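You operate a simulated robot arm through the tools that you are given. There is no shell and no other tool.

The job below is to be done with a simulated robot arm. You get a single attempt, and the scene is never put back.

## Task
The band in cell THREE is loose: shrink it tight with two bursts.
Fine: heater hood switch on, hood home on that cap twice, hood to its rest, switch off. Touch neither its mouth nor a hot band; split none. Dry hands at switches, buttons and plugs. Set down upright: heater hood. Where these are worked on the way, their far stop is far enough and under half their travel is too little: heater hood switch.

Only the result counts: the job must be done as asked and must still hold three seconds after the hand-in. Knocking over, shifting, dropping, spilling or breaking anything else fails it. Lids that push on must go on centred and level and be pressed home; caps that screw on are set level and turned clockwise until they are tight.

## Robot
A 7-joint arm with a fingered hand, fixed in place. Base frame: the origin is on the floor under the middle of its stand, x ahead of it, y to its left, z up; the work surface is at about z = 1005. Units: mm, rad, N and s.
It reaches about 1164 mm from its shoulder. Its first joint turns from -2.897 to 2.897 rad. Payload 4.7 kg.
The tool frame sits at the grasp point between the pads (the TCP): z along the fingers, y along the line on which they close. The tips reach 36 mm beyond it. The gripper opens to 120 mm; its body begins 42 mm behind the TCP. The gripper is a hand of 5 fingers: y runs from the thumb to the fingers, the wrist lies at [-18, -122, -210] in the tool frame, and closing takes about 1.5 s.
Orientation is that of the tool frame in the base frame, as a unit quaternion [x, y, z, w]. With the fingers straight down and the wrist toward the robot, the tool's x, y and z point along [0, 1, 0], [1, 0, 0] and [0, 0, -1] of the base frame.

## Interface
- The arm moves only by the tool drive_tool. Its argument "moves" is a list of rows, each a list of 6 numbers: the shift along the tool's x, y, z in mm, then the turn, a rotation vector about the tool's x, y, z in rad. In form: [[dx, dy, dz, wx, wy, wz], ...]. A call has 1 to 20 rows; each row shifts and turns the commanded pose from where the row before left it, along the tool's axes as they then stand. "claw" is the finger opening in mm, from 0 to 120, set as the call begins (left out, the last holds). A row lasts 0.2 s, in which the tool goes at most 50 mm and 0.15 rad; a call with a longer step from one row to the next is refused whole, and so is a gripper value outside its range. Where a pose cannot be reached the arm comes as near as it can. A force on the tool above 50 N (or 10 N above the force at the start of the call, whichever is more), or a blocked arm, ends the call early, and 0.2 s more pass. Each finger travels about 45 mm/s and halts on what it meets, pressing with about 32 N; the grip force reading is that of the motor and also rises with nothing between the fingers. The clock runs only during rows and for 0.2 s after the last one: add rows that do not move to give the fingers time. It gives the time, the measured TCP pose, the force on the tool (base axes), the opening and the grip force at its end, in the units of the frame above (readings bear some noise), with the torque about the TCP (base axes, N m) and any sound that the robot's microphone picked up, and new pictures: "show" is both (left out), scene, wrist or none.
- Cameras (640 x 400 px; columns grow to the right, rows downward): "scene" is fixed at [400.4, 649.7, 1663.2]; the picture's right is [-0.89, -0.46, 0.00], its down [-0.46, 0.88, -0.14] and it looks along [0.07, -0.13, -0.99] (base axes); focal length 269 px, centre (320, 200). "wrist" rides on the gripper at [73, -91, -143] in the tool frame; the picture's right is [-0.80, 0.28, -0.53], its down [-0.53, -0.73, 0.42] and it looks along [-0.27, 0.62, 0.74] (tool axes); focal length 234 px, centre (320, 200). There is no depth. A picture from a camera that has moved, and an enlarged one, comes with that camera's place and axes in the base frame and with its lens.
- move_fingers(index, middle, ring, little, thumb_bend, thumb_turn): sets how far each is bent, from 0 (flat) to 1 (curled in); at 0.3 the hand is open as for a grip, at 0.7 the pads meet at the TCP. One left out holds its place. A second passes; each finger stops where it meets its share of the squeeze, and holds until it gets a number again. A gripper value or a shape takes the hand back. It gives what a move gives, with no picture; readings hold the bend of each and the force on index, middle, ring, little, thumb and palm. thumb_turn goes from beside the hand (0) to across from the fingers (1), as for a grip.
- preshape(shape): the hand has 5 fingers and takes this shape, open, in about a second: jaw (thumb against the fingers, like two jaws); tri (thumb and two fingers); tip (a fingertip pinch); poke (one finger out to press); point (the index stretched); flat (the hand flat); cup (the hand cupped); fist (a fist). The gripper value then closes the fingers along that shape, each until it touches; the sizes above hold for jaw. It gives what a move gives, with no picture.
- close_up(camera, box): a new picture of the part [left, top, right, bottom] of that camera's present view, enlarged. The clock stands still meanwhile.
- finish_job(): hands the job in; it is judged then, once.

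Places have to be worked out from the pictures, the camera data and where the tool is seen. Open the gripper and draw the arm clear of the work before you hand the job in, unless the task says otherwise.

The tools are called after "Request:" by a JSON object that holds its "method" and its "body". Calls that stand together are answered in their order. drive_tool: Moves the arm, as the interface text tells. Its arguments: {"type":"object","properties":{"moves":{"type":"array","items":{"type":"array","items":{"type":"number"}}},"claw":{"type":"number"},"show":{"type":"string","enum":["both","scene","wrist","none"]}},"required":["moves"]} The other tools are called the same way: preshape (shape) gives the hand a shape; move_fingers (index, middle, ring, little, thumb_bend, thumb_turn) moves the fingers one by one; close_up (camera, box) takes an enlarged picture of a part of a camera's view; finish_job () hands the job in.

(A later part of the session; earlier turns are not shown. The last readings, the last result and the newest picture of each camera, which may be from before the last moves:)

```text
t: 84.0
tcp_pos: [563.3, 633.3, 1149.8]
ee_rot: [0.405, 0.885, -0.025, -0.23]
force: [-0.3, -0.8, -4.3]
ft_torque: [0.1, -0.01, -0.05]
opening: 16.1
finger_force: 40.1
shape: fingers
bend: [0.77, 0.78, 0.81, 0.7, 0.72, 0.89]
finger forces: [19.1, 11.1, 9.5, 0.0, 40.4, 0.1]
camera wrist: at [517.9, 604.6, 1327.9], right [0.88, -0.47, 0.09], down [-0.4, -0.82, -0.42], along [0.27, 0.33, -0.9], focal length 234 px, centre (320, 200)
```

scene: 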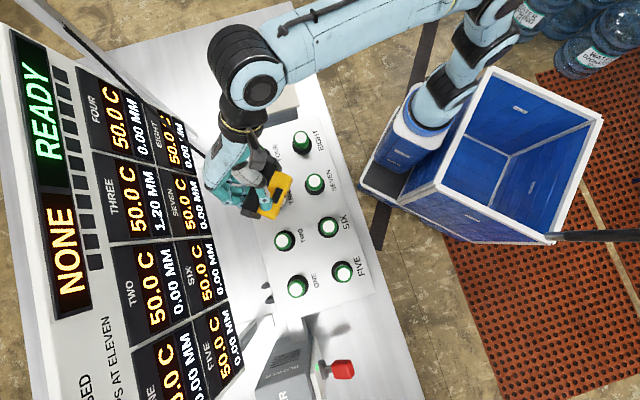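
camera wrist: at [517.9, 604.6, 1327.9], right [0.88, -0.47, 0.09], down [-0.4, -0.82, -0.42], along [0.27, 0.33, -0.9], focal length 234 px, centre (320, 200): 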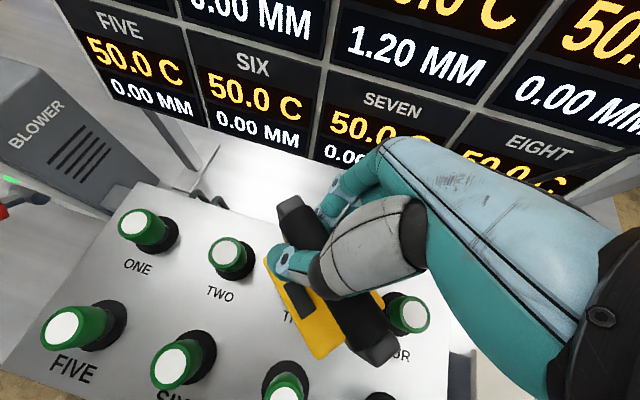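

Request:
{"method": "drive_tool", "body": {"moves": [[-1.16, 0.69, 2.68, 0, 0, 0], [-1.16, 0.69, 2.68, 0, 0, 0], [-1.16, 0.69, 2.68, 0, 0, 0], [0, 0, 0, 0, 0, 0]], "show": "scene"}}

```text
t: 85.0
tcp_pos: [563.2, 632.0, 1145.5]
ee_rot: [0.405, 0.885, -0.024, -0.23]
force: [-1.3, -1.3, 8.7]
ft_torque: [0.11, 0.23, 0.0]
opening: 15.8
finger_force: 38.1
shape: fingers
bend: [0.78, 0.78, 0.82, 0.7, 0.73, 0.89]
finger forces: [15.7, 8.6, 8.5, 0.0, 43.6, 0.0]
```

scene: 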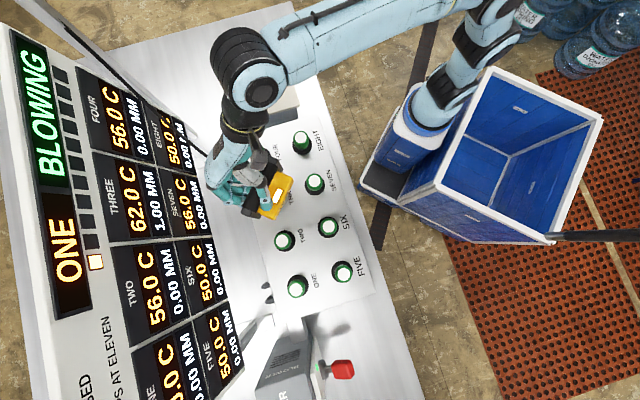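

The board says BLOWING, burst ONE: THREE is at 62 °C, slack 1.00 mm, neighbours at 56 °C. I zoom in on the board with the clock stopped to understand.

Request:
{"method": "close_up", "body": {"camera": "scene", "box": [10, 20, 230, 300]}}

Request:
{"method": "close_up", "body": {"camera": "wrist", "box": [0, 0, 640, 200]}}

```text
1.43 times, centred on (120, 160) of scene
camera zoom: at [400.4, 649.7, 1663.2], right [-0.89, -0.46, 0.0], down [-0.46, 0.88, -0.14], along [0.07, -0.13, -0.99], focal length 384 px, centre (606, 257)
```

zoom: 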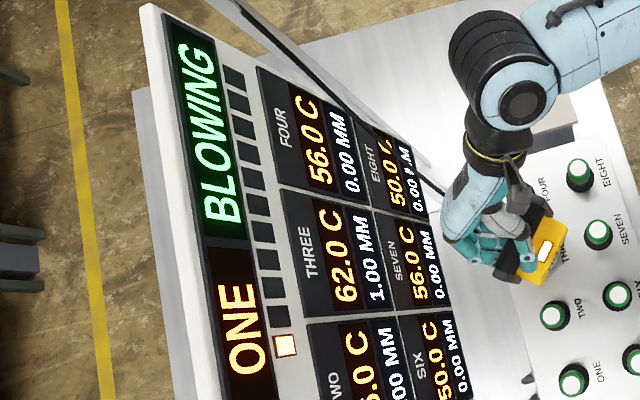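

```text
1.00 times, centred on (320, 100) of wrist (not enlarged: the box is as wide or as high as the picture)
camera zoom: at [518.2, 603.0, 1322.0], right [0.88, -0.47, 0.09], down [-0.4, -0.82, -0.42], along [0.27, 0.33, -0.9], focal length 234 px, centre (320, 300)
```

zoom: 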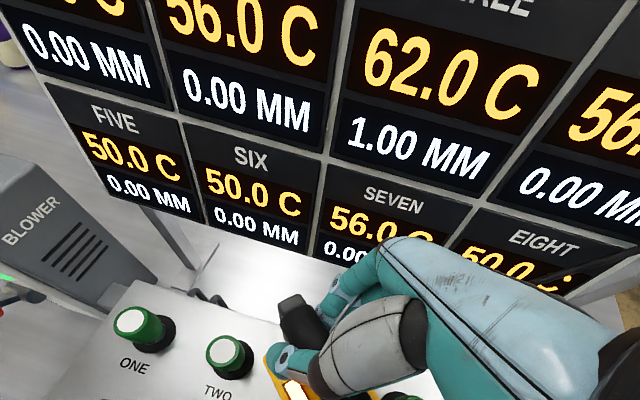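

I wait one short moment at home and read the board again.

Request:
{"method": "drive_tool", "body": {"moves": [[0, 0, 0, 0, 0, 0]], "show": "scene"}}

```text
t: 85.4
tcp_pos: [564.2, 631.8, 1144.4]
ee_rot: [0.405, 0.885, -0.024, -0.23]
force: [-1.5, -1.1, 14.6]
ft_torque: [0.11, 0.3, -0.01]
opening: 15.3
finger_force: 38.2
shape: fingers
bend: [0.78, 0.78, 0.82, 0.7, 0.73, 0.89]
finger forces: [14.9, 8.4, 7.4, 0.0, 44.6, 0.1]
```

scene: 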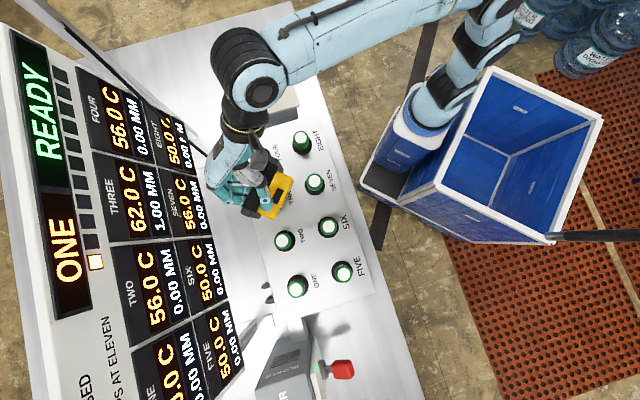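

Burst one is complete (READY, ONE used, THREE 62 °C / 1.00 mm). I lift the hood straight up clear of the cap and check its attitude.

Request:
{"method": "drive_tool", "body": {"moves": [[3.87, -2.31, -8.95, 0, 0, 0], [3.87, -2.31, -8.95, 0, 0, 0], [3.87, -2.31, -8.95, 0, 0, 0], [3.87, -2.31, -8.95, 0, 0, 0], [3.87, -2.31, -8.95, 0, 0, 0], [0, 0, 0, 0, 0, 0]]}}

Request:
{"method": "close_up", "body": {"camera": "scene", "box": [220, 140, 320, 240]}}

Request:
{"method": "close_up", "body": {"camera": "scene", "box": [10, 20, 230, 300]}}

```text
t: 86.8
tcp_pos: [562.1, 634.1, 1191.5]
ee_rot: [0.405, 0.885, -0.026, -0.23]
force: [0.1, 0.7, -4.1]
ft_torque: [0.06, -0.03, 0.01]
opening: 15.6
finger_force: 39.3
shape: fingers
bend: [0.78, 0.78, 0.82, 0.7, 0.73, 0.89]
finger forces: [18.9, 10.5, 9.3, 0.0, 40.7, 0.1]
camera wrist: at [517.6, 605.6, 1369.0], right [0.88, -0.47, 0.09], down [-0.4, -0.82, -0.42], along [0.27, 0.33, -0.9], focal length 234 px, centre (320, 200)
```

scene: 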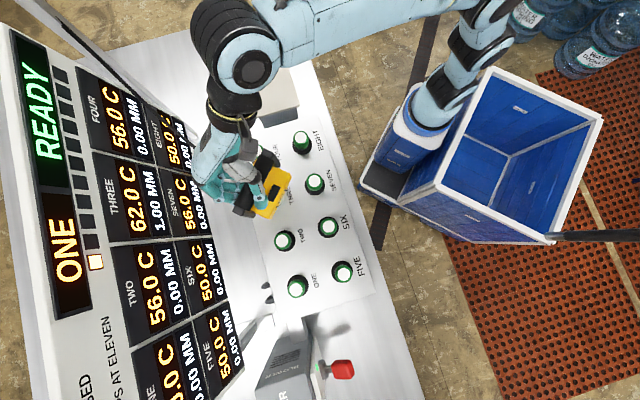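
wrist: 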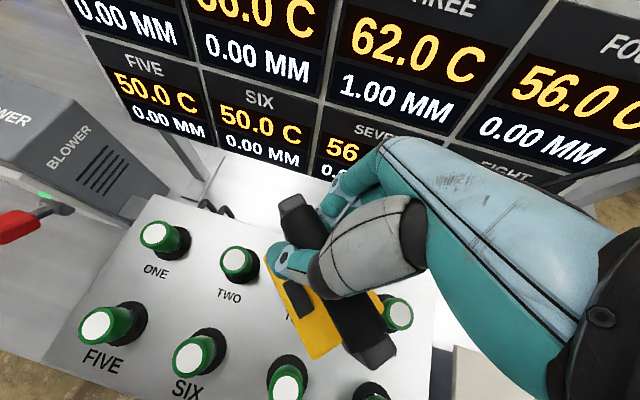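

```text
4.00 times, centred on (270, 190) of scene
camera zoom: at [400.4, 649.7, 1663.2], right [-0.89, -0.46, 0.0], down [-0.46, 0.88, -0.14], along [0.07, -0.13, -0.99], focal length 1076 px, centre (520, 240)
```

zoom: 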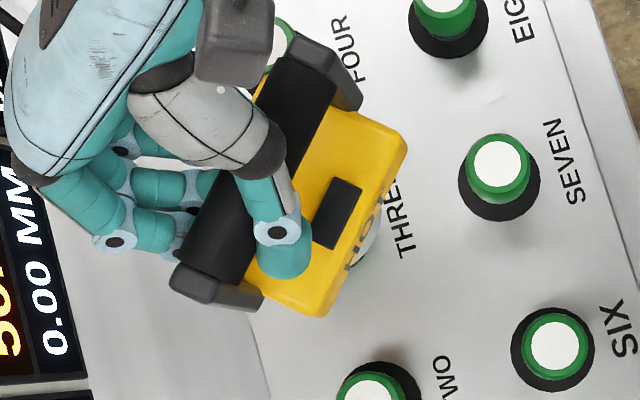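

```text
1.43 times, centred on (120, 160) of scene
camera zoom: at [400.4, 649.7, 1663.2], right [-0.89, -0.46, 0.0], down [-0.46, 0.88, -0.14], along [0.07, -0.13, -0.99], focal length 384 px, centre (606, 257)
```

zoom: 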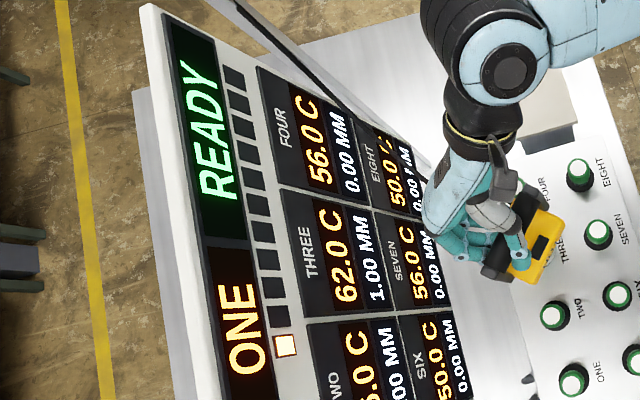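

Temperatures hold between bursts and the hood is still held the same way. I bring it home a second time along the same path.

Request:
{"method": "drive_tool", "body": {"moves": [[-3.87, 2.31, 8.95, 0, 0, 0], [-3.87, 2.31, 8.95, 0, 0, 0], [-3.87, 2.31, 8.95, 0, 0, 0], [-2.71, 1.61, 6.26, 0, 0, 0], [-1.93, 1.15, 4.47, 0, 0, 0], [-1.55, 0.92, 3.58, 0, 0, 0], [-1.55, 0.92, 3.58, 0, 0, 0]], "show": "scene"}}

```text
t: 88.4
tcp_pos: [561.8, 633.7, 1144.2]
ee_rot: [0.404, 0.885, -0.022, -0.229]
force: [-0.6, -0.9, 4.7]
ft_torque: [0.06, 0.1, -0.01]
opening: 15.3
finger_force: 37.6
shape: fingers
bend: [0.78, 0.78, 0.82, 0.7, 0.73, 0.89]
finger forces: [16.8, 9.6, 8.1, 0.0, 42.3, 0.1]
```

scene: 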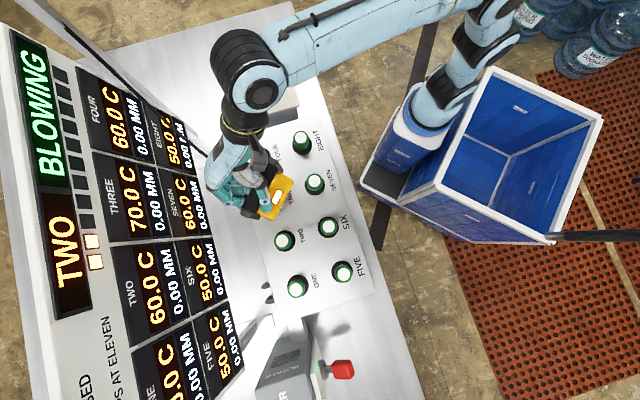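

Burst TWO is running: THREE is at 70 °C with 0.00 mm slack — tight. I wait for the burst to end, then lift straight off.

Request:
{"method": "drive_tool", "body": {"moves": [[0, 0, 0, 0, 0, 0]], "show": "scene"}}

Request:
{"method": "drive_tool", "body": {"moves": [[3.87, -2.31, -8.95, 0, 0, 0], [3.87, -2.31, -8.95, 0, 0, 0], [3.87, -2.31, -8.95, 0, 0, 0], [3.87, -2.31, -8.95, 0, 0, 0], [3.87, -2.31, -8.95, 0, 0, 0], [3.87, -2.31, -8.95, 0, 0, 0], [3.87, -2.31, -8.95, 0, 0, 0], [3.87, -2.31, -8.95, 0, 0, 0], [0, 0, 0, 0, 0, 0]]}}

Request:
{"method": "close_up", "body": {"camera": "scene", "box": [200, 120, 320, 240]}}

```text
t: 88.8
tcp_pos: [563.5, 634.0, 1143.5]
ee_rot: [0.404, 0.885, -0.024, -0.23]
force: [-0.5, 0.4, 10.5]
ft_torque: [0.09, 0.18, 0.0]
opening: 15.5
finger_force: 38.4
shape: fingers
bend: [0.78, 0.78, 0.82, 0.7, 0.73, 0.89]
finger forces: [15.5, 9.3, 7.3, 0.0, 43.7, 0.0]
```

scene: 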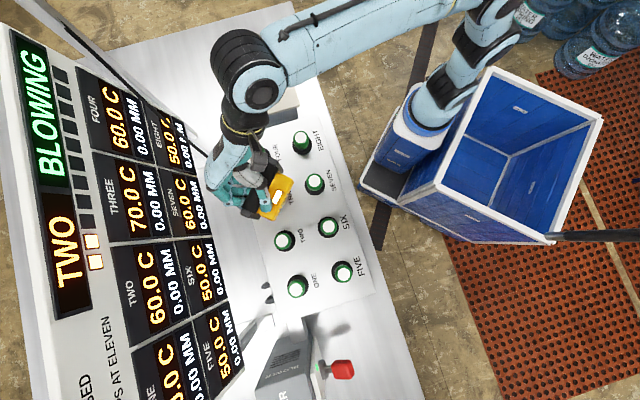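

```text
t: 90.8
tcp_pos: [563.4, 633.4, 1222.0]
ee_rot: [0.405, 0.885, -0.025, -0.229]
force: [-0.5, -0.9, -4.9]
ft_torque: [0.07, -0.04, -0.01]
opening: 15.3
finger_force: 39.8
shape: fingers
bend: [0.78, 0.78, 0.82, 0.7, 0.73, 0.89]
finger forces: [18.8, 10.8, 9.7, 0.1, 41.0, 0.0]
camera wrist: at [517.8, 605.2, 1399.5], right [0.88, -0.47, 0.09], down [-0.4, -0.82, -0.42], along [0.27, 0.33, -0.9], focal length 234 px, centre (320, 200)
```

scene: 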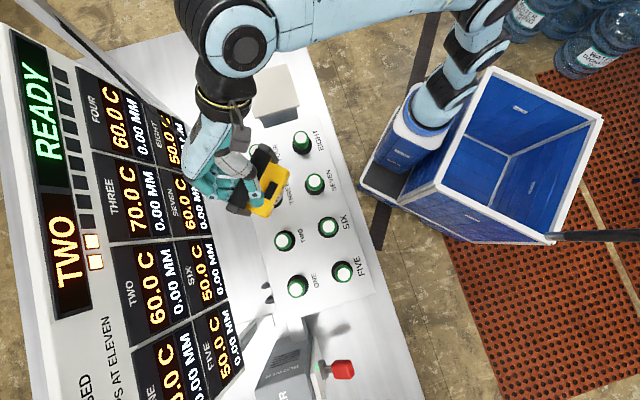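
wrist: 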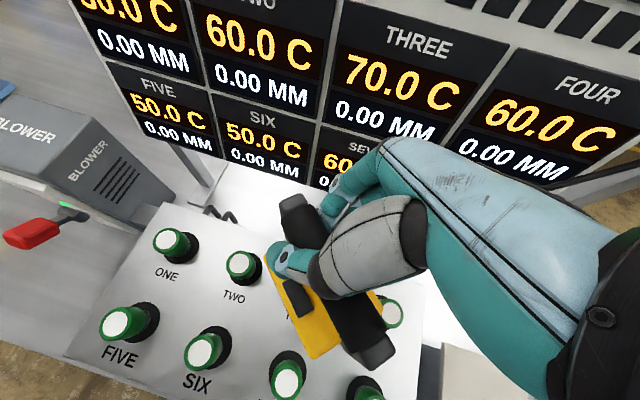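

```text
3.33 times, centred on (260, 180) of scene
camera zoom: at [400.4, 649.7, 1663.2], right [-0.89, -0.46, 0.0], down [-0.46, 0.88, -0.14], along [0.07, -0.13, -0.99], focal length 896 px, centre (520, 267)
```

zoom: 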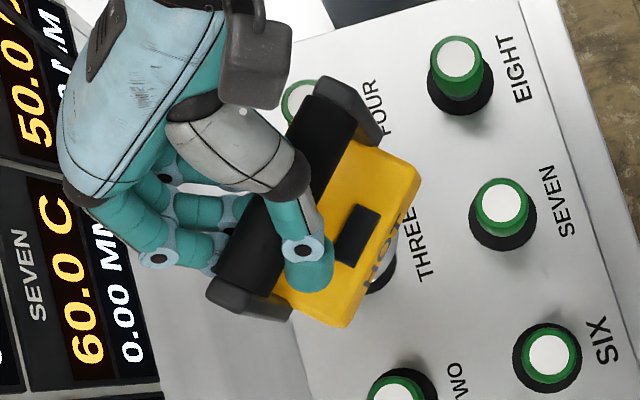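

Both bursts are done (READY, TWO used, THREE 0.00 mm). I carry the hood back to hover above its rest.

Request:
{"method": "drive_tool", "body": {"moves": [[-15, -3.7, -5.6, 0, 0, 0], [-20, -4.9, -7.4, 0, 0, 0], [-21.1, -5.1, -7.8, 0, 0, 0], [-21.1, -5.1, -7.8, 0, 0, 0], [-21.1, -5.1, -7.8, 0, 0, 0], [-21.1, -5.1, -7.8, 0, 0, 0], [-21.1, -5.1, -7.8, 0, 0, 0], [-21.1, -5.1, -7.8, 0, 0, 0], [-21.1, -5.1, -7.8, 0, 0, 0], [-21.1, -5.1, -7.8, 0, 0, 0], [-21.1, -5.1, -7.8, 0, 0, 0], [-21.1, -5.1, -7.8, 0, 0, 0], [-20, -4.9, -7.4, 0, 0, 0], [-8.7, -2, -3.2, 0, 0, 0], [0, 0, 0, 0, 0, 0]]}}

Request:
{"method": "close_up", "body": {"camera": "scene", "box": [220, 0, 320, 130]}}

Request:
{"method": "close_up", "body": {"camera": "wrist", "box": [200, 180, 440, 400]}}

```text
t: 94.0
tcp_pos: [715.7, 373.2, 1222.0]
ee_rot: [0.404, 0.885, -0.025, -0.229]
force: [-0.2, -0.5, -3.2]
ft_torque: [0.1, -0.03, 0.0]
opening: 15.1
finger_force: 40.4
shape: fingers
bend: [0.78, 0.78, 0.82, 0.7, 0.73, 0.89]
finger forces: [18.8, 11.1, 9.8, 0.0, 41.2, 0.0]
camera wrist: at [670.4, 344.4, 1399.3], right [0.88, -0.47, 0.09], down [-0.4, -0.82, -0.42], along [0.27, 0.33, -0.9], focal length 234 px, centre (320, 200)
```

scene: 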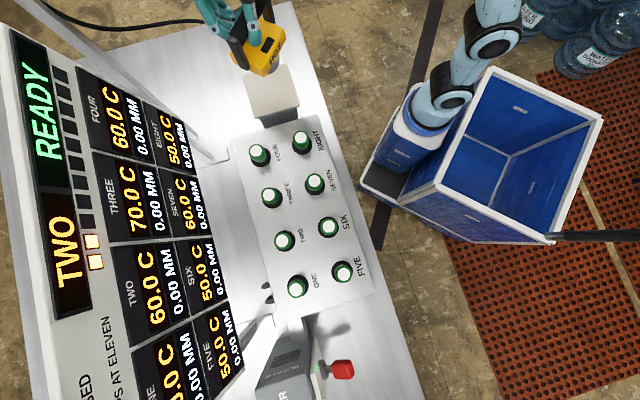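
wrist: 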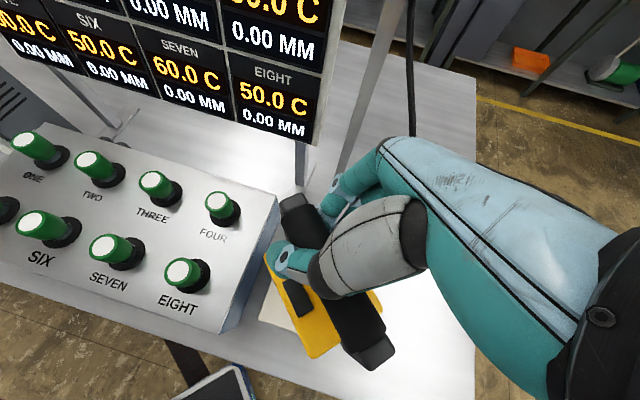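

```text
3.08 times, centred on (270, 65) of scene
camera zoom: at [400.4, 649.7, 1663.2], right [-0.89, -0.46, 0.0], down [-0.46, 0.88, -0.14], along [0.07, -0.13, -0.99], focal length 827 px, centre (474, 615)
```

zoom: 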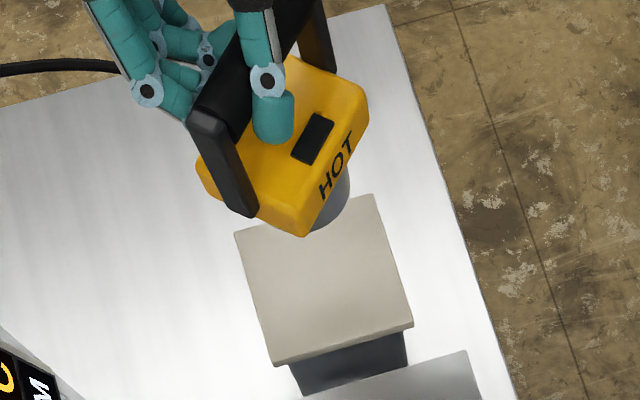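

```text
1.82 times, centred on (320, 290) of wrist
camera zoom: at [670.4, 344.4, 1399.3], right [0.88, -0.47, 0.09], down [-0.4, -0.82, -0.42], along [0.27, 0.33, -0.9], focal length 426 px, centre (320, 36)
```

zoom: 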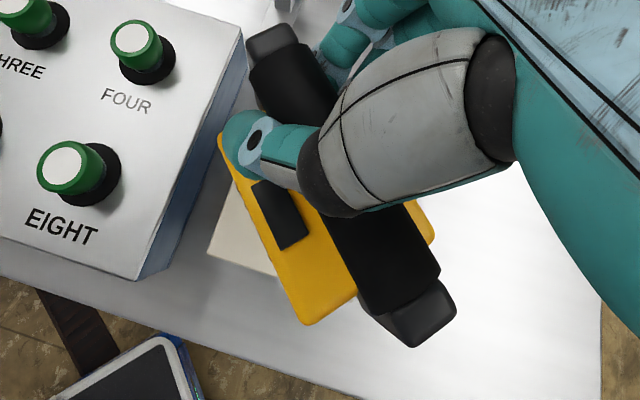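

The hood hovers upright over the rest (mouth expected at rest centre). I lower it to about 15 mm above the rest.

Request:
{"method": "drive_tool", "body": {"moves": [[-6.19, 3.69, 14.31, 0, 0, 0], [-6.19, 3.69, 14.31, 0, 0, 0], [-6.19, 3.69, 14.31, 0, 0, 0], [-6.19, 3.69, 14.31, 0, 0, 0], [-6.19, 3.69, 14.31, 0, 0, 0], [-4.64, 2.77, 10.73, 0, 0, 0], [0, 0, 0, 0, 0, 0]]}}

Request:
{"method": "close_up", "body": {"camera": "scene", "box": [220, 0, 320, 130]}}

Request:
{"method": "close_up", "body": {"camera": "wrist", "box": [180, 180, 420, 400]}}

```text
t: 95.6
tcp_pos: [712.6, 373.0, 1127.1]
ee_rot: [0.404, 0.885, -0.026, -0.23]
force: [-0.2, 0.6, -4.0]
ft_torque: [0.1, -0.1, 0.0]
opening: 15.1
finger_force: 40.5
shape: fingers
bend: [0.78, 0.78, 0.82, 0.7, 0.73, 0.89]
finger forces: [18.7, 11.2, 9.8, 0.0, 41.3, 0.1]
camera wrist: at [668.8, 344.2, 1306.5], right [0.88, -0.47, 0.09], down [-0.4, -0.82, -0.42], along [0.27, 0.33, -0.9], focal length 234 px, centre (320, 200)
```

scene: 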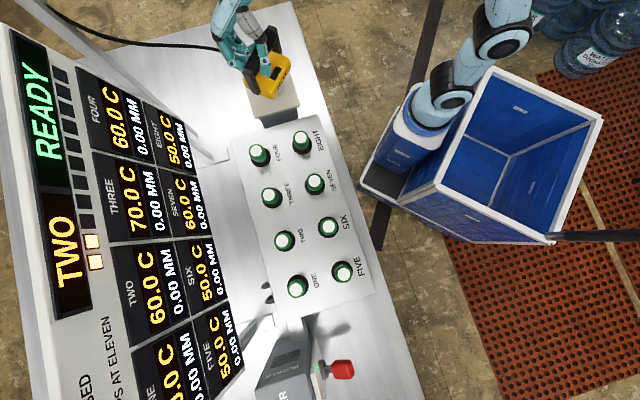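
wrist: 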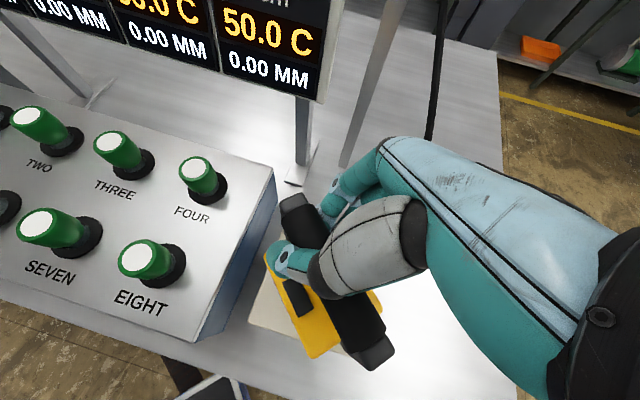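

```text
3.08 times, centred on (270, 65) of scene
camera zoom: at [400.4, 649.7, 1663.2], right [-0.89, -0.46, 0.0], down [-0.46, 0.88, -0.14], along [0.07, -0.13, -0.99], focal length 827 px, centre (474, 615)
```

zoom: 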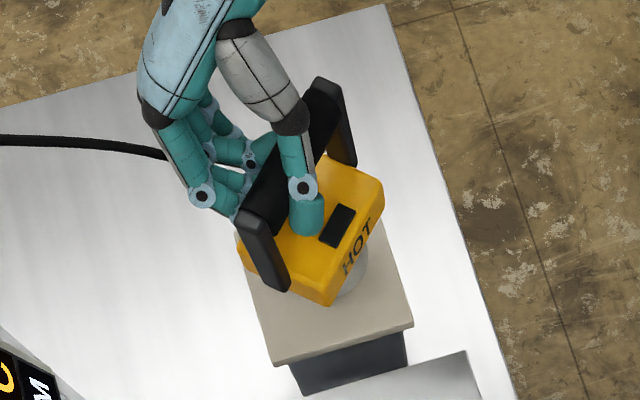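

```text
1.82 times, centred on (300, 290) of wrist
camera zoom: at [668.8, 344.2, 1306.5], right [0.88, -0.47, 0.09], down [-0.4, -0.82, -0.42], along [0.27, 0.33, -0.9], focal length 426 px, centre (356, 36)
```

zoom: 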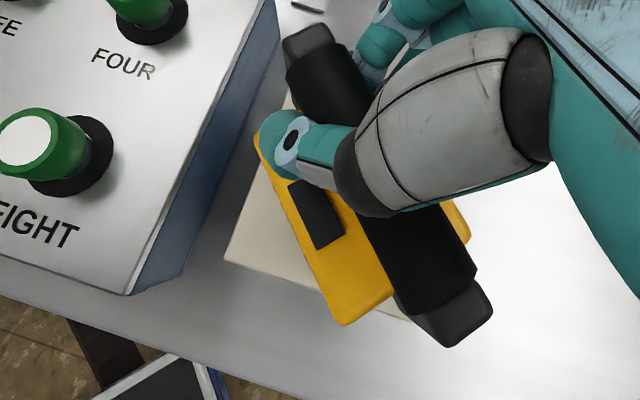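

Mouth is within ~3 mm of the rest's centre and near vertical. I lower in small steps until I feel the rest.

Request:
{"method": "drive_tool", "body": {"moves": [[-1.16, 0.69, 2.68, 0, 0, 0], [-1.16, 0.69, 2.68, 0, 0, 0], [-1.16, 0.69, 2.68, 0, 0, 0], [0, 0, 0, 0, 0, 0]], "show": "none"}}

Request:
{"method": "drive_tool", "body": {"moves": [[-0.77, 0.46, 1.79, 0, 0, 0], [-0.77, 0.46, 1.79, 0, 0, 0], [0, 0, 0, 0, 0, 0]], "show": "none"}}

```text
t: 96.6
tcp_pos: [714.0, 374.6, 1119.8]
ee_rot: [0.405, 0.885, -0.025, -0.23]
force: [0.2, 0.4, -4.8]
ft_torque: [0.12, -0.04, 0.03]
opening: 15.1
finger_force: 40.5
shape: fingers
bend: [0.78, 0.78, 0.82, 0.7, 0.73, 0.89]
finger forces: [18.7, 11.2, 9.8, 0.0, 41.3, 0.0]
```

```text
t: 97.4
tcp_pos: [713.5, 374.4, 1116.5]
ee_rot: [0.404, 0.885, -0.024, -0.229]
force: [0.1, -0.1, -5.1]
ft_torque: [0.08, -0.05, 0.01]
opening: 15.2
finger_force: 40.5
shape: fingers
bend: [0.78, 0.78, 0.82, 0.7, 0.73, 0.89]
finger forces: [18.7, 11.1, 9.9, 0.1, 41.4, 0.1]
```

No contact yet at z = 1116. I continue down in 2 mm steps.

Request:
{"method": "drive_tool", "body": {"moves": [[-0.77, 0.46, 1.79, 0, 0, 0], [-0.77, 0.46, 1.79, 0, 0, 0], [0, 0, 0, 0, 0, 0]], "show": "none"}}

Request:
{"method": "drive_tool", "body": {"moves": [[-0.77, 0.46, 1.79, 0, 0, 0], [0, 0, 0, 0, 0, 0]], "show": "none"}}

```text
t: 98.2
tcp_pos: [714.4, 375.0, 1114.4]
ee_rot: [0.405, 0.885, -0.025, -0.23]
force: [0.3, 0.1, -5.0]
ft_torque: [0.11, -0.04, -0.01]
opening: 15.0
finger_force: 40.9
shape: fingers
bend: [0.78, 0.78, 0.82, 0.7, 0.73, 0.89]
finger forces: [18.7, 11.3, 9.7, 0.0, 41.3, 0.2]
```

```text
t: 98.8
tcp_pos: [713.9, 374.6, 1110.6]
ee_rot: [0.404, 0.885, -0.025, -0.229]
force: [-0.3, 1.4, -4.8]
ft_torque: [0.07, -0.04, 0.01]
opening: 15.3
finger_force: 40.4
shape: fingers
bend: [0.78, 0.78, 0.82, 0.7, 0.73, 0.89]
finger forces: [18.6, 11.4, 9.8, 0.0, 41.3, 0.0]
```

Request:
{"method": "drive_tool", "body": {"moves": [[-0.77, 0.46, 1.79, 0, 0, 0], [0, 0, 0, 0, 0, 0]], "show": "none"}}

Request:
{"method": "drive_tool", "body": {"moves": [[-0.77, 0.46, 1.79, 0, 0, 0], [0, 0, 0, 0, 0, 0]]}}

Request:
{"method": "close_up", "body": {"camera": "scene", "box": [220, 20, 320, 130]}}

```text
t: 99.4
tcp_pos: [713.9, 373.3, 1109.3]
ee_rot: [0.405, 0.885, -0.023, -0.229]
force: [-0.2, -1.4, 9.1]
ft_torque: [0.07, 0.18, 0.04]
opening: 15.1
finger_force: 39.3
shape: fingers
bend: [0.78, 0.78, 0.82, 0.7, 0.73, 0.89]
finger forces: [15.8, 10.1, 7.9, 0.0, 44.0, 0.0]
```

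```text
t: 100.0
tcp_pos: [712.3, 374.0, 1109.6]
ee_rot: [0.406, 0.884, -0.024, -0.23]
force: [2.3, -3.0, 25.9]
ft_torque: [0.07, 0.5, 0.12]
opening: 14.3
finger_force: 39.3
shape: fingers
bend: [0.78, 0.78, 0.83, 0.7, 0.74, 0.88]
finger forces: [13.8, 9.5, 6.7, 0.1, 47.2, 0.1]
camera wrist: at [667.7, 345.2, 1286.0], right [0.88, -0.47, 0.1], down [-0.4, -0.82, -0.42], along [0.28, 0.33, -0.9], focal length 234 px, centre (320, 200)
```

scene: 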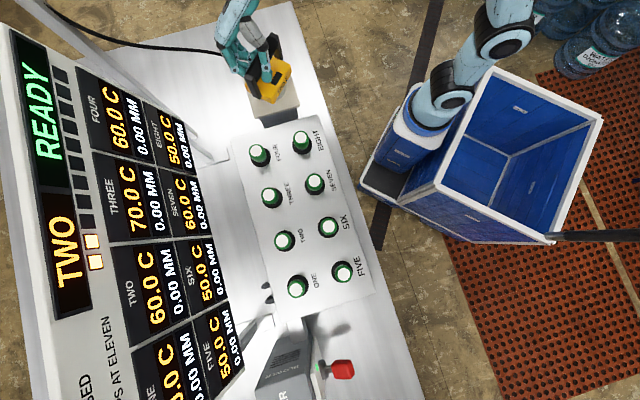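
wrist: 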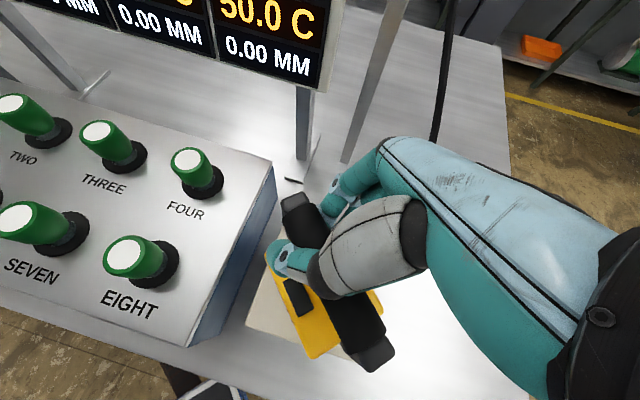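

```text
3.64 times, centred on (270, 75) of scene
camera zoom: at [400.4, 649.7, 1663.2], right [-0.89, -0.46, 0.0], down [-0.46, 0.88, -0.14], along [0.07, -0.13, -0.99], focal length 978 px, centre (502, 654)
```

zoom: 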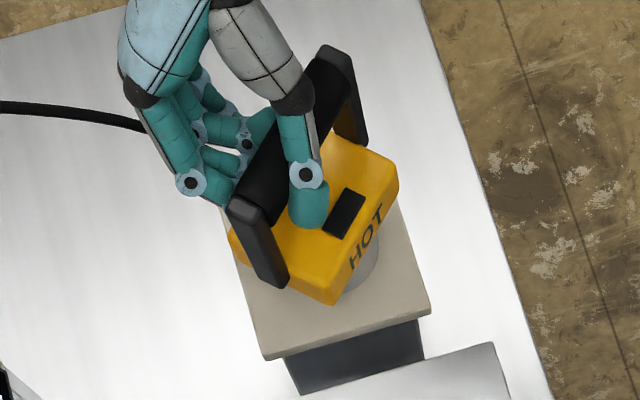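

Contact with the rest at TCP z≈1110 (26 N). I relieve the push by 2 mm and then ease the fingers off step by step.

Request:
{"method": "drive_tool", "body": {"moves": [[0.6, -0.35, -1.35, 0, 0, 0], [0, 0, 0, 0, 0, 0]], "show": "none"}}

Request:
{"method": "move_fingers", "body": {"index": 0.75, "middle": 0.74, "ring": 0.74, "little": 0.6, "thumb_bend": 0.72}}

Request:
{"method": "close_up", "body": {"camera": "scene", "box": [220, 20, 320, 130]}}

```text
t: 100.6
tcp_pos: [711.2, 375.5, 1108.6]
ee_rot: [0.406, 0.884, -0.025, -0.23]
force: [2.3, -2.5, 23.0]
ft_torque: [0.03, 0.44, 0.1]
opening: 14.2
finger_force: 39.2
shape: fingers
bend: [0.78, 0.78, 0.83, 0.7, 0.74, 0.88]
finger forces: [14.7, 9.8, 6.7, 0.1, 46.8, 0.0]
```

```text
t: 101.6
tcp_pos: [713.1, 374.9, 1108.5]
ee_rot: [0.404, 0.885, -0.025, -0.229]
force: [-4.8, 0.5, 16.9]
ft_torque: [-0.17, 0.24, -0.21]
opening: 14.7
finger_force: 14.8
shape: fingers
bend: [0.74, 0.74, 0.74, 0.6, 0.68, 0.92]
finger forces: [9.9, 0.0, 0.1, 0.0, 19.0, 0.0]
```

```text
3.64 times, centred on (270, 75) of scene
camera zoom: at [400.4, 649.7, 1663.2], right [-0.89, -0.46, 0.0], down [-0.46, 0.88, -0.14], along [0.07, -0.13, -0.99], focal length 978 px, centre (502, 654)
```

zoom: 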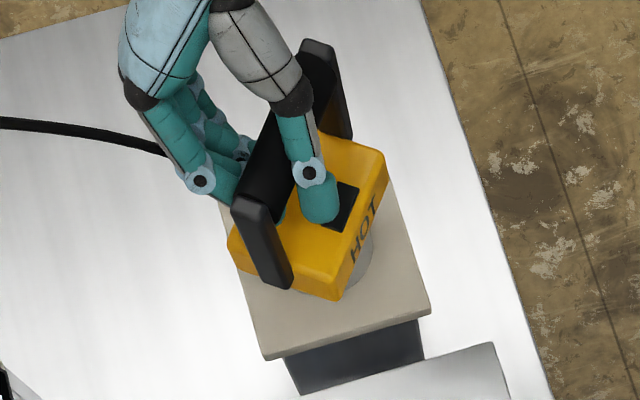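

The hood stays on the rest, only yawing slightly. I lift the hand 3 mm to remove the remaining push and continue opening.

Request:
{"method": "drive_tool", "body": {"moves": [[0.58, -0.35, -1.34, 0, 0, 0], [0.58, -0.35, -1.34, 0, 0, 0], [0, 0, 0, 0, 0, 0]], "show": "none"}}

Request:
{"method": "move_fingers", "body": {"index": 0.68, "middle": 0.66, "ring": 0.62, "little": 0.5, "thumb_bend": 0.63}}

Request:
{"method": "close_up", "body": {"camera": "scene", "box": [220, 20, 320, 130]}}

Request:
{"method": "close_up", "body": {"camera": "wrist", "box": [200, 170, 420, 380]}}

```text
t: 102.4
tcp_pos: [714.5, 373.6, 1109.6]
ee_rot: [0.405, 0.884, -0.025, -0.23]
force: [-4.2, -1.9, 4.6]
ft_torque: [-0.33, 0.15, -0.16]
opening: 13.9
finger_force: 16.4
shape: fingers
bend: [0.74, 0.74, 0.74, 0.6, 0.68, 0.93]
finger forces: [16.2, 0.0, 0.0, 0.0, 16.9, 0.1]
```

```text
t: 103.4
tcp_pos: [713.7, 374.4, 1111.1]
ee_rot: [0.405, 0.884, -0.025, -0.23]
force: [-4.4, -0.4, 5.8]
ft_torque: [-0.1, 0.12, -0.04]
opening: 22.0
finger_force: 4.0
shape: fingers
bend: [0.68, 0.66, 0.62, 0.5, 0.61, 0.95]
finger forces: [1.2, 0.1, 0.0, 0.0, 6.5, 0.0]
```

```text
3.64 times, centred on (270, 75) of scene
camera zoom: at [400.4, 649.7, 1663.2], right [-0.89, -0.46, 0.0], down [-0.46, 0.88, -0.14], along [0.07, -0.13, -0.99], focal length 978 px, centre (502, 654)
```

zoom: 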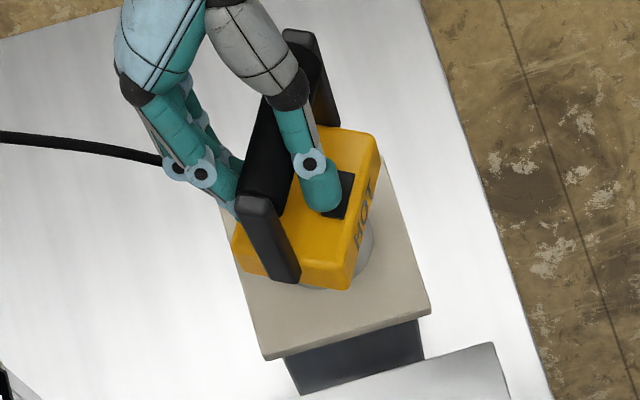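

```text
1.90 times, centred on (310, 275) of wrist
camera zoom: at [669.2, 346.0, 1288.5], right [0.88, -0.47, 0.09], down [-0.4, -0.82, -0.42], along [0.27, 0.33, -0.9], focal length 446 px, centre (339, 57)
```

zoom: 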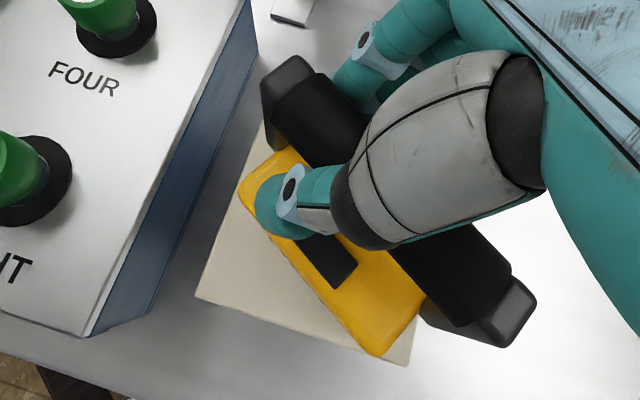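

The hood stays put and the grip is nearly released. I open further.

Request:
{"method": "move_fingers", "body": {"index": 0.6, "middle": 0.57, "ring": 0.52, "little": 0.4, "thumb_bend": 0.52}}

Request:
{"method": "move_fingers", "body": {"index": 0.45, "middle": 0.42, "ring": 0.38, "little": 0.3, "thumb_bend": 0.4}}

Request:
{"method": "close_up", "body": {"camera": "scene", "box": [220, 20, 320, 130]}}

Request:
{"method": "close_up", "body": {"camera": "wrist", "box": [200, 170, 420, 380]}}

```text
t: 104.4
tcp_pos: [714.1, 375.3, 1110.4]
ee_rot: [0.405, 0.885, -0.025, -0.23]
force: [-0.6, -2.1, 0.3]
ft_torque: [0.0, -0.04, -0.03]
opening: 45.8
finger_force: 0.5
shape: fingers
bend: [0.6, 0.56, 0.52, 0.4, 0.51, 0.98]
finger forces: [0.6, 0.1, 0.0, 0.1, 0.8, 0.0]
```

```text
t: 105.4
tcp_pos: [714.3, 375.0, 1111.1]
ee_rot: [0.404, 0.885, -0.026, -0.23]
force: [0.7, -0.2, -0.1]
ft_torque: [0.0, 0.03, 0.02]
opening: 85.0
finger_force: 0.0
shape: fingers
bend: [0.45, 0.42, 0.38, 0.3, 0.4, 0.98]
finger forces: [0.1, 0.0, 0.1, 0.1, 0.0, 0.0]
```

```text
3.64 times, centred on (270, 75) of scene
camera zoom: at [400.4, 649.7, 1663.2], right [-0.89, -0.46, 0.0], down [-0.46, 0.88, -0.14], along [0.07, -0.13, -0.99], focal length 978 px, centre (502, 654)
```

zoom: 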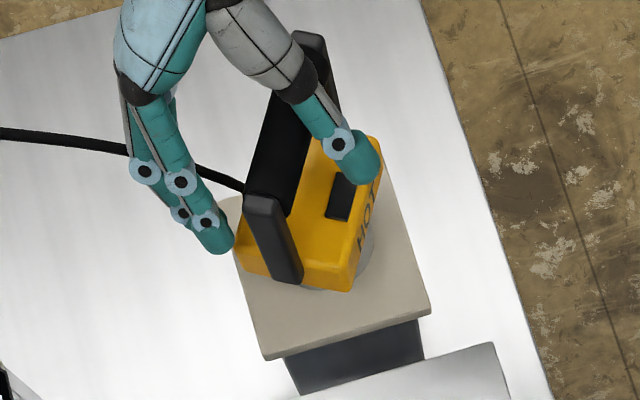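

```text
1.90 times, centred on (310, 275) of wrist
camera zoom: at [669.6, 346.1, 1288.2], right [0.88, -0.47, 0.09], down [-0.4, -0.82, -0.42], along [0.27, 0.33, -0.9], focal length 446 px, centre (339, 57)
```

zoom: 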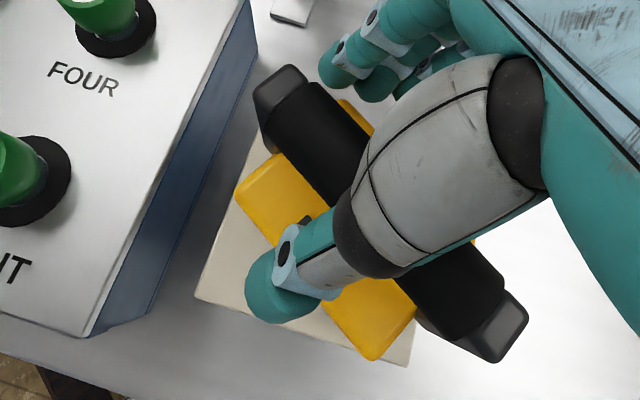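

The hood stands freely upright on its rest. I open the hand fully and withdraw along the finger direction.

Request:
{"method": "move_fingers", "body": {"index": 0.3, "middle": 0.3, "ring": 0.3, "little": 0.3, "thumb_bend": 0.3}}

Request:
{"method": "drive_tool", "body": {"moves": [[0, 0, -15, 0, 0, 0], [0, 0, -15, 0, 0, 0], [0, 0, -20, 0, 0, 0], [0, 0, -20, 0, 0, 0], [0, 0, -25, 0, 0, 0], [0, 0, -25, 0, 0, 0], [0, 0, 0, 0, 0, 0]]}}

Request:
{"method": "close_up", "body": {"camera": "scene", "box": [210, 0, 330, 130]}}

```text
t: 106.4
tcp_pos: [713.4, 375.5, 1110.1]
ee_rot: [0.404, 0.885, -0.024, -0.23]
force: [0.0, -0.2, -0.6]
ft_torque: [-0.05, 0.0, 0.05]
opening: 121.8
finger_force: 0.1
shape: fingers
bend: [0.3, 0.3, 0.3, 0.3, 0.3, 0.98]
finger forces: [0.0, 0.0, 0.0, 0.0, 0.0, 0.0]
```

```text
t: 108.0
tcp_pos: [764.1, 359.7, 1217.5]
ee_rot: [0.405, 0.885, -0.025, -0.23]
force: [0.4, -0.2, 0.1]
ft_torque: [-0.03, -0.02, 0.03]
opening: 121.9
finger_force: 0.2
shape: fingers
bend: [0.3, 0.3, 0.3, 0.3, 0.3, 0.98]
finger forces: [0.1, 0.0, 0.0, 0.0, 0.0, 0.0]
camera wrist: at [719.4, 329.5, 1394.7], right [0.88, -0.47, 0.09], down [-0.4, -0.82, -0.42], along [0.27, 0.33, -0.9], focal length 234 px, centre (320, 200)
```

scene: 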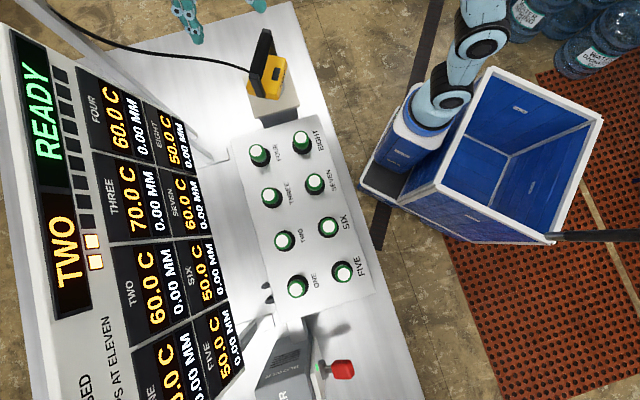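
wrist: 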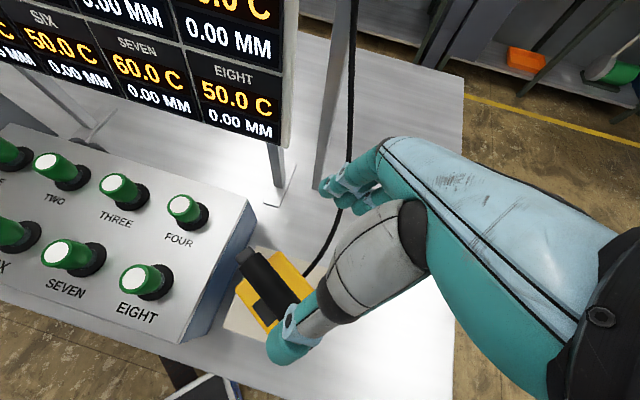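

```text
3.08 times, centred on (270, 65) of scene
camera zoom: at [400.4, 649.7, 1663.2], right [-0.89, -0.46, 0.0], down [-0.46, 0.88, -0.14], along [0.07, -0.13, -0.99], focal length 827 px, centre (474, 615)
```

zoom: 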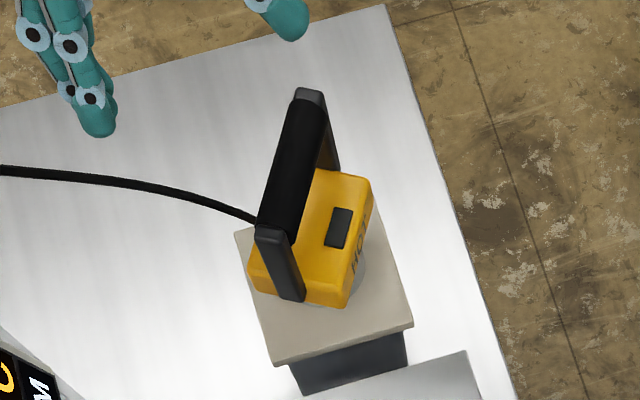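

The hood stands centred on the rest. I double-check that it sits flat with an enlarged wrist view.

Request:
{"method": "close_up", "body": {"camera": "wrist", "box": [200, 220, 340, 370]}}

Request:
{"method": "close_up", "body": {"camera": "scene", "box": [240, 20, 305, 110]}}

Request:
{"method": "close_up", "body": {"camera": "scene", "box": [230, 120, 360, 300]}}

```text
2.67 times, centred on (270, 295) of wrist
camera zoom: at [719.4, 329.5, 1394.7], right [0.88, -0.47, 0.09], down [-0.4, -0.82, -0.42], along [0.27, 0.33, -0.9], focal length 624 px, centre (453, -53)
```

zoom: 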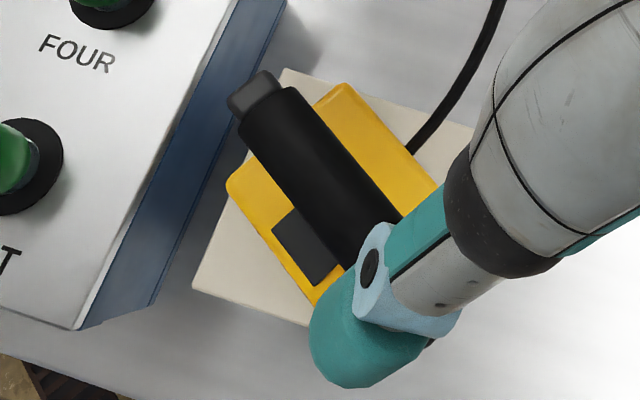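

```text
4.44 times, centred on (272, 65) of scene
camera zoom: at [400.4, 649.7, 1663.2], right [-0.89, -0.46, 0.0], down [-0.46, 0.88, -0.14], along [0.07, -0.13, -0.99], focal length 1195 px, centre (531, 800)
```

zoom: 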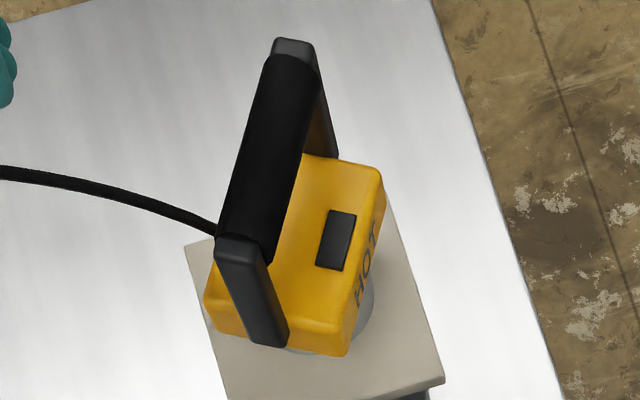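

```text
2.22 times, centred on (295, 210) of scene
camera zoom: at [400.4, 649.7, 1663.2], right [-0.89, -0.46, 0.0], down [-0.46, 0.88, -0.14], along [0.07, -0.13, -0.99], focal length 598 px, centre (376, 178)
```

zoom: 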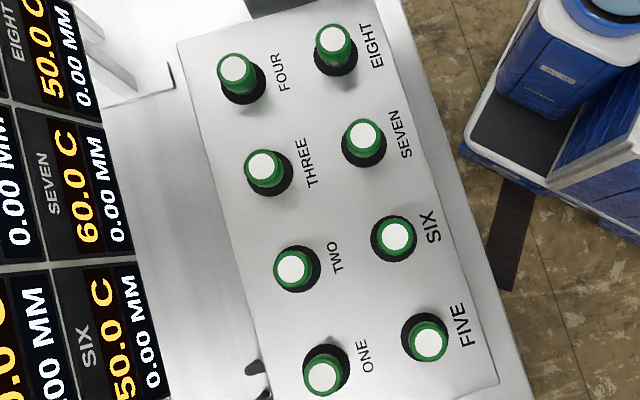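

The hood is flat on its rest and THREE's band sits tight like the others. Now for the switch: I level the hand and pull up and back from the hood.

Request:
{"method": "drive_tool", "body": {"moves": [[0, 0, -20, 0, 0, 0], [0, 0, -10, -0.0598, -0.1003, 0], [0, 0, -10, -0.0598, -0.1003, 0], [0, 0, -10, -0.0598, -0.1003, 0], [0, 0, -10, -0.0598, -0.1003, 0], [0, 0, 0, 0, 0, 0]], "claw": 120}}

```text
t: 109.4
tcp_pos: [785.9, 350.5, 1274.5]
ee_rot: [0.416, 0.909, 0.001, 0.002]
force: [0.3, -0.2, -0.5]
ft_torque: [0.04, 0.01, -0.01]
opening: 119.8
finger_force: 0.1
shape: jaw
bend: [0.3, 0.3, 0.3, 0.3, 0.3, 0.98]
finger forces: [0.0, 0.1, 0.0, 0.1, 0.1, 0.0]
camera wrist: at [668.4, 346.4, 1417.4], right [0.74, -0.43, 0.53], down [-0.21, -0.88, -0.42], along [0.65, 0.2, -0.74], focal length 234 px, centre (320, 200)
```

scene: 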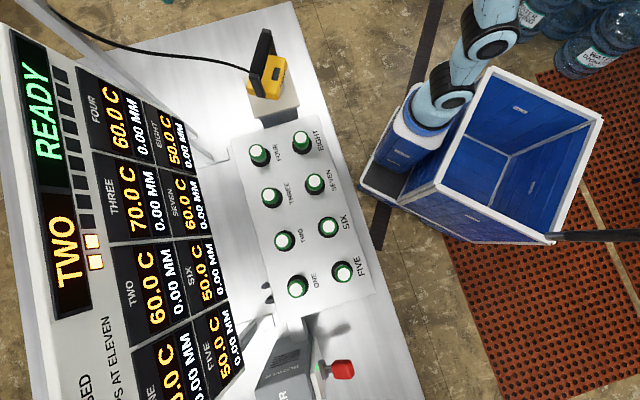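
wrist: 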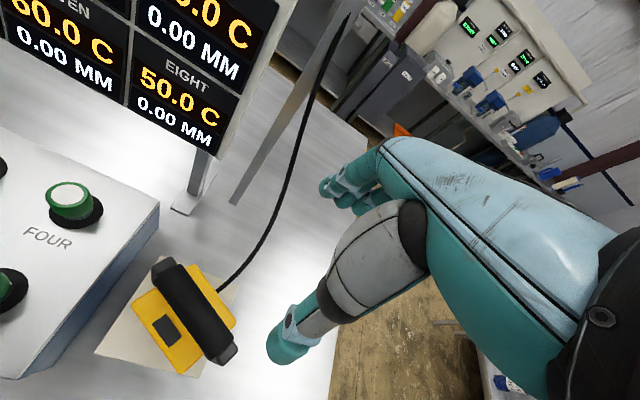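

Hand upright again. I back away from the bench and sweep left along its front at safe height.

Request:
{"method": "drive_tool", "body": {"moves": [[0, -30, 0, 0, 0, -0.073], [0, -40, 0, 0, 0, 0], [0, -40, 0, 0, 0, 0], [0, -40, 0, 0, 0, 0], [0, -14, 0, 0, 0, 0], [40, 0, 0, 0, 0, 0], [40, 0, 0, 0, 0, 0], [40, 0, 0, 0, 0, 0], [40, 0, 0, 0, 0, 0], [40, 0, 0, 0, 0, 0], [40, 0, 0, 0, 0, 0], [40, 0, 0, 0, 0, 0], [40, 0, 0, 0, 0, 0], [40, 0, 0, 0, 0, 0], [40, 0, 0, 0, 0, 0], [40, 0, 0, 0, 0, 0], [40, 0, 0, 0, 0, 0], [40, 0, 0, 0, 0, 0], [40, 0, 0, 0, 0, 0], [0, 0, 0, 0, 0, 0]], "show": "scene"}}

```text
t: 113.6
tcp_pos: [272.8, 637.0, 1272.5]
ee_rot: [0.384, 0.923, 0.0, -0.001]
force: [-0.3, -0.1, 0.2]
ft_torque: [-0.02, 0.02, -0.04]
opening: 119.9
finger_force: 0.1
shape: jaw
bend: [0.3, 0.3, 0.3, 0.3, 0.3, 0.98]
finger forces: [0.0, 0.1, 0.0, 0.0, 0.1, 0.0]
```

scene: 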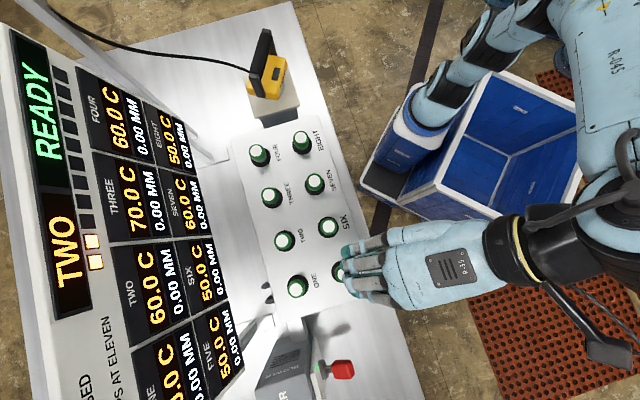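

I continue left to in front of the switch while tilting the hand forward and closing the fingers into a pushing shape.

Request:
{"method": "drive_tool", "body": {"moves": [[35, 0, 0, -0.1455, 0, 0], [35, 0, 0, -0.1455, 0, 0], [35, 0, 0, -0.1455, 0, 0], [35, 0, 0, -0.1455, 0, 0], [35, 0, 0, -0.1455, 0, 0], [35, 0, 0, -0.1455, 0, 0], [0, 0, 0, 0, 0, 0], [0, 0, 0, 0, 0, 0], [0, 0, 0, 0, 0, 0]], "claw": 0}}

```text
t: 115.6
tcp_pos: [124.6, 782.2, 1275.3]
ee_rot: [0.347, 0.837, 0.392, 0.162]
force: [-0.3, -0.2, -0.5]
ft_torque: [0.03, -0.02, -0.01]
opening: 0.1
finger_force: 32.0
shape: jaw
bend: [0.7, 0.7, 0.7, 0.7, 0.53, 1.0]
finger forces: [0.1, 0.0, 0.1, 0.0, 0.0, 0.1]
camera wrist: at [-46.4, 715.0, 1297.6], right [0.41, -0.73, 0.55], down [0.27, -0.48, -0.83], along [0.87, 0.49, 0.0], focal length 234 px, centre (320, 200)
```

scene: 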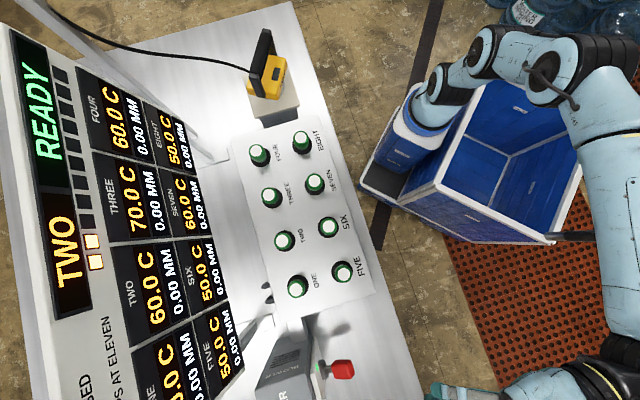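
wrist: 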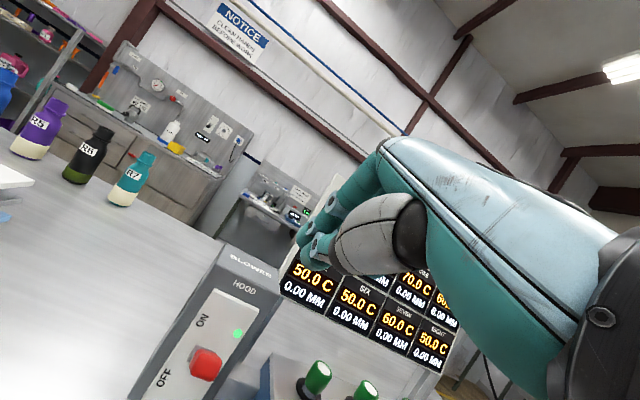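

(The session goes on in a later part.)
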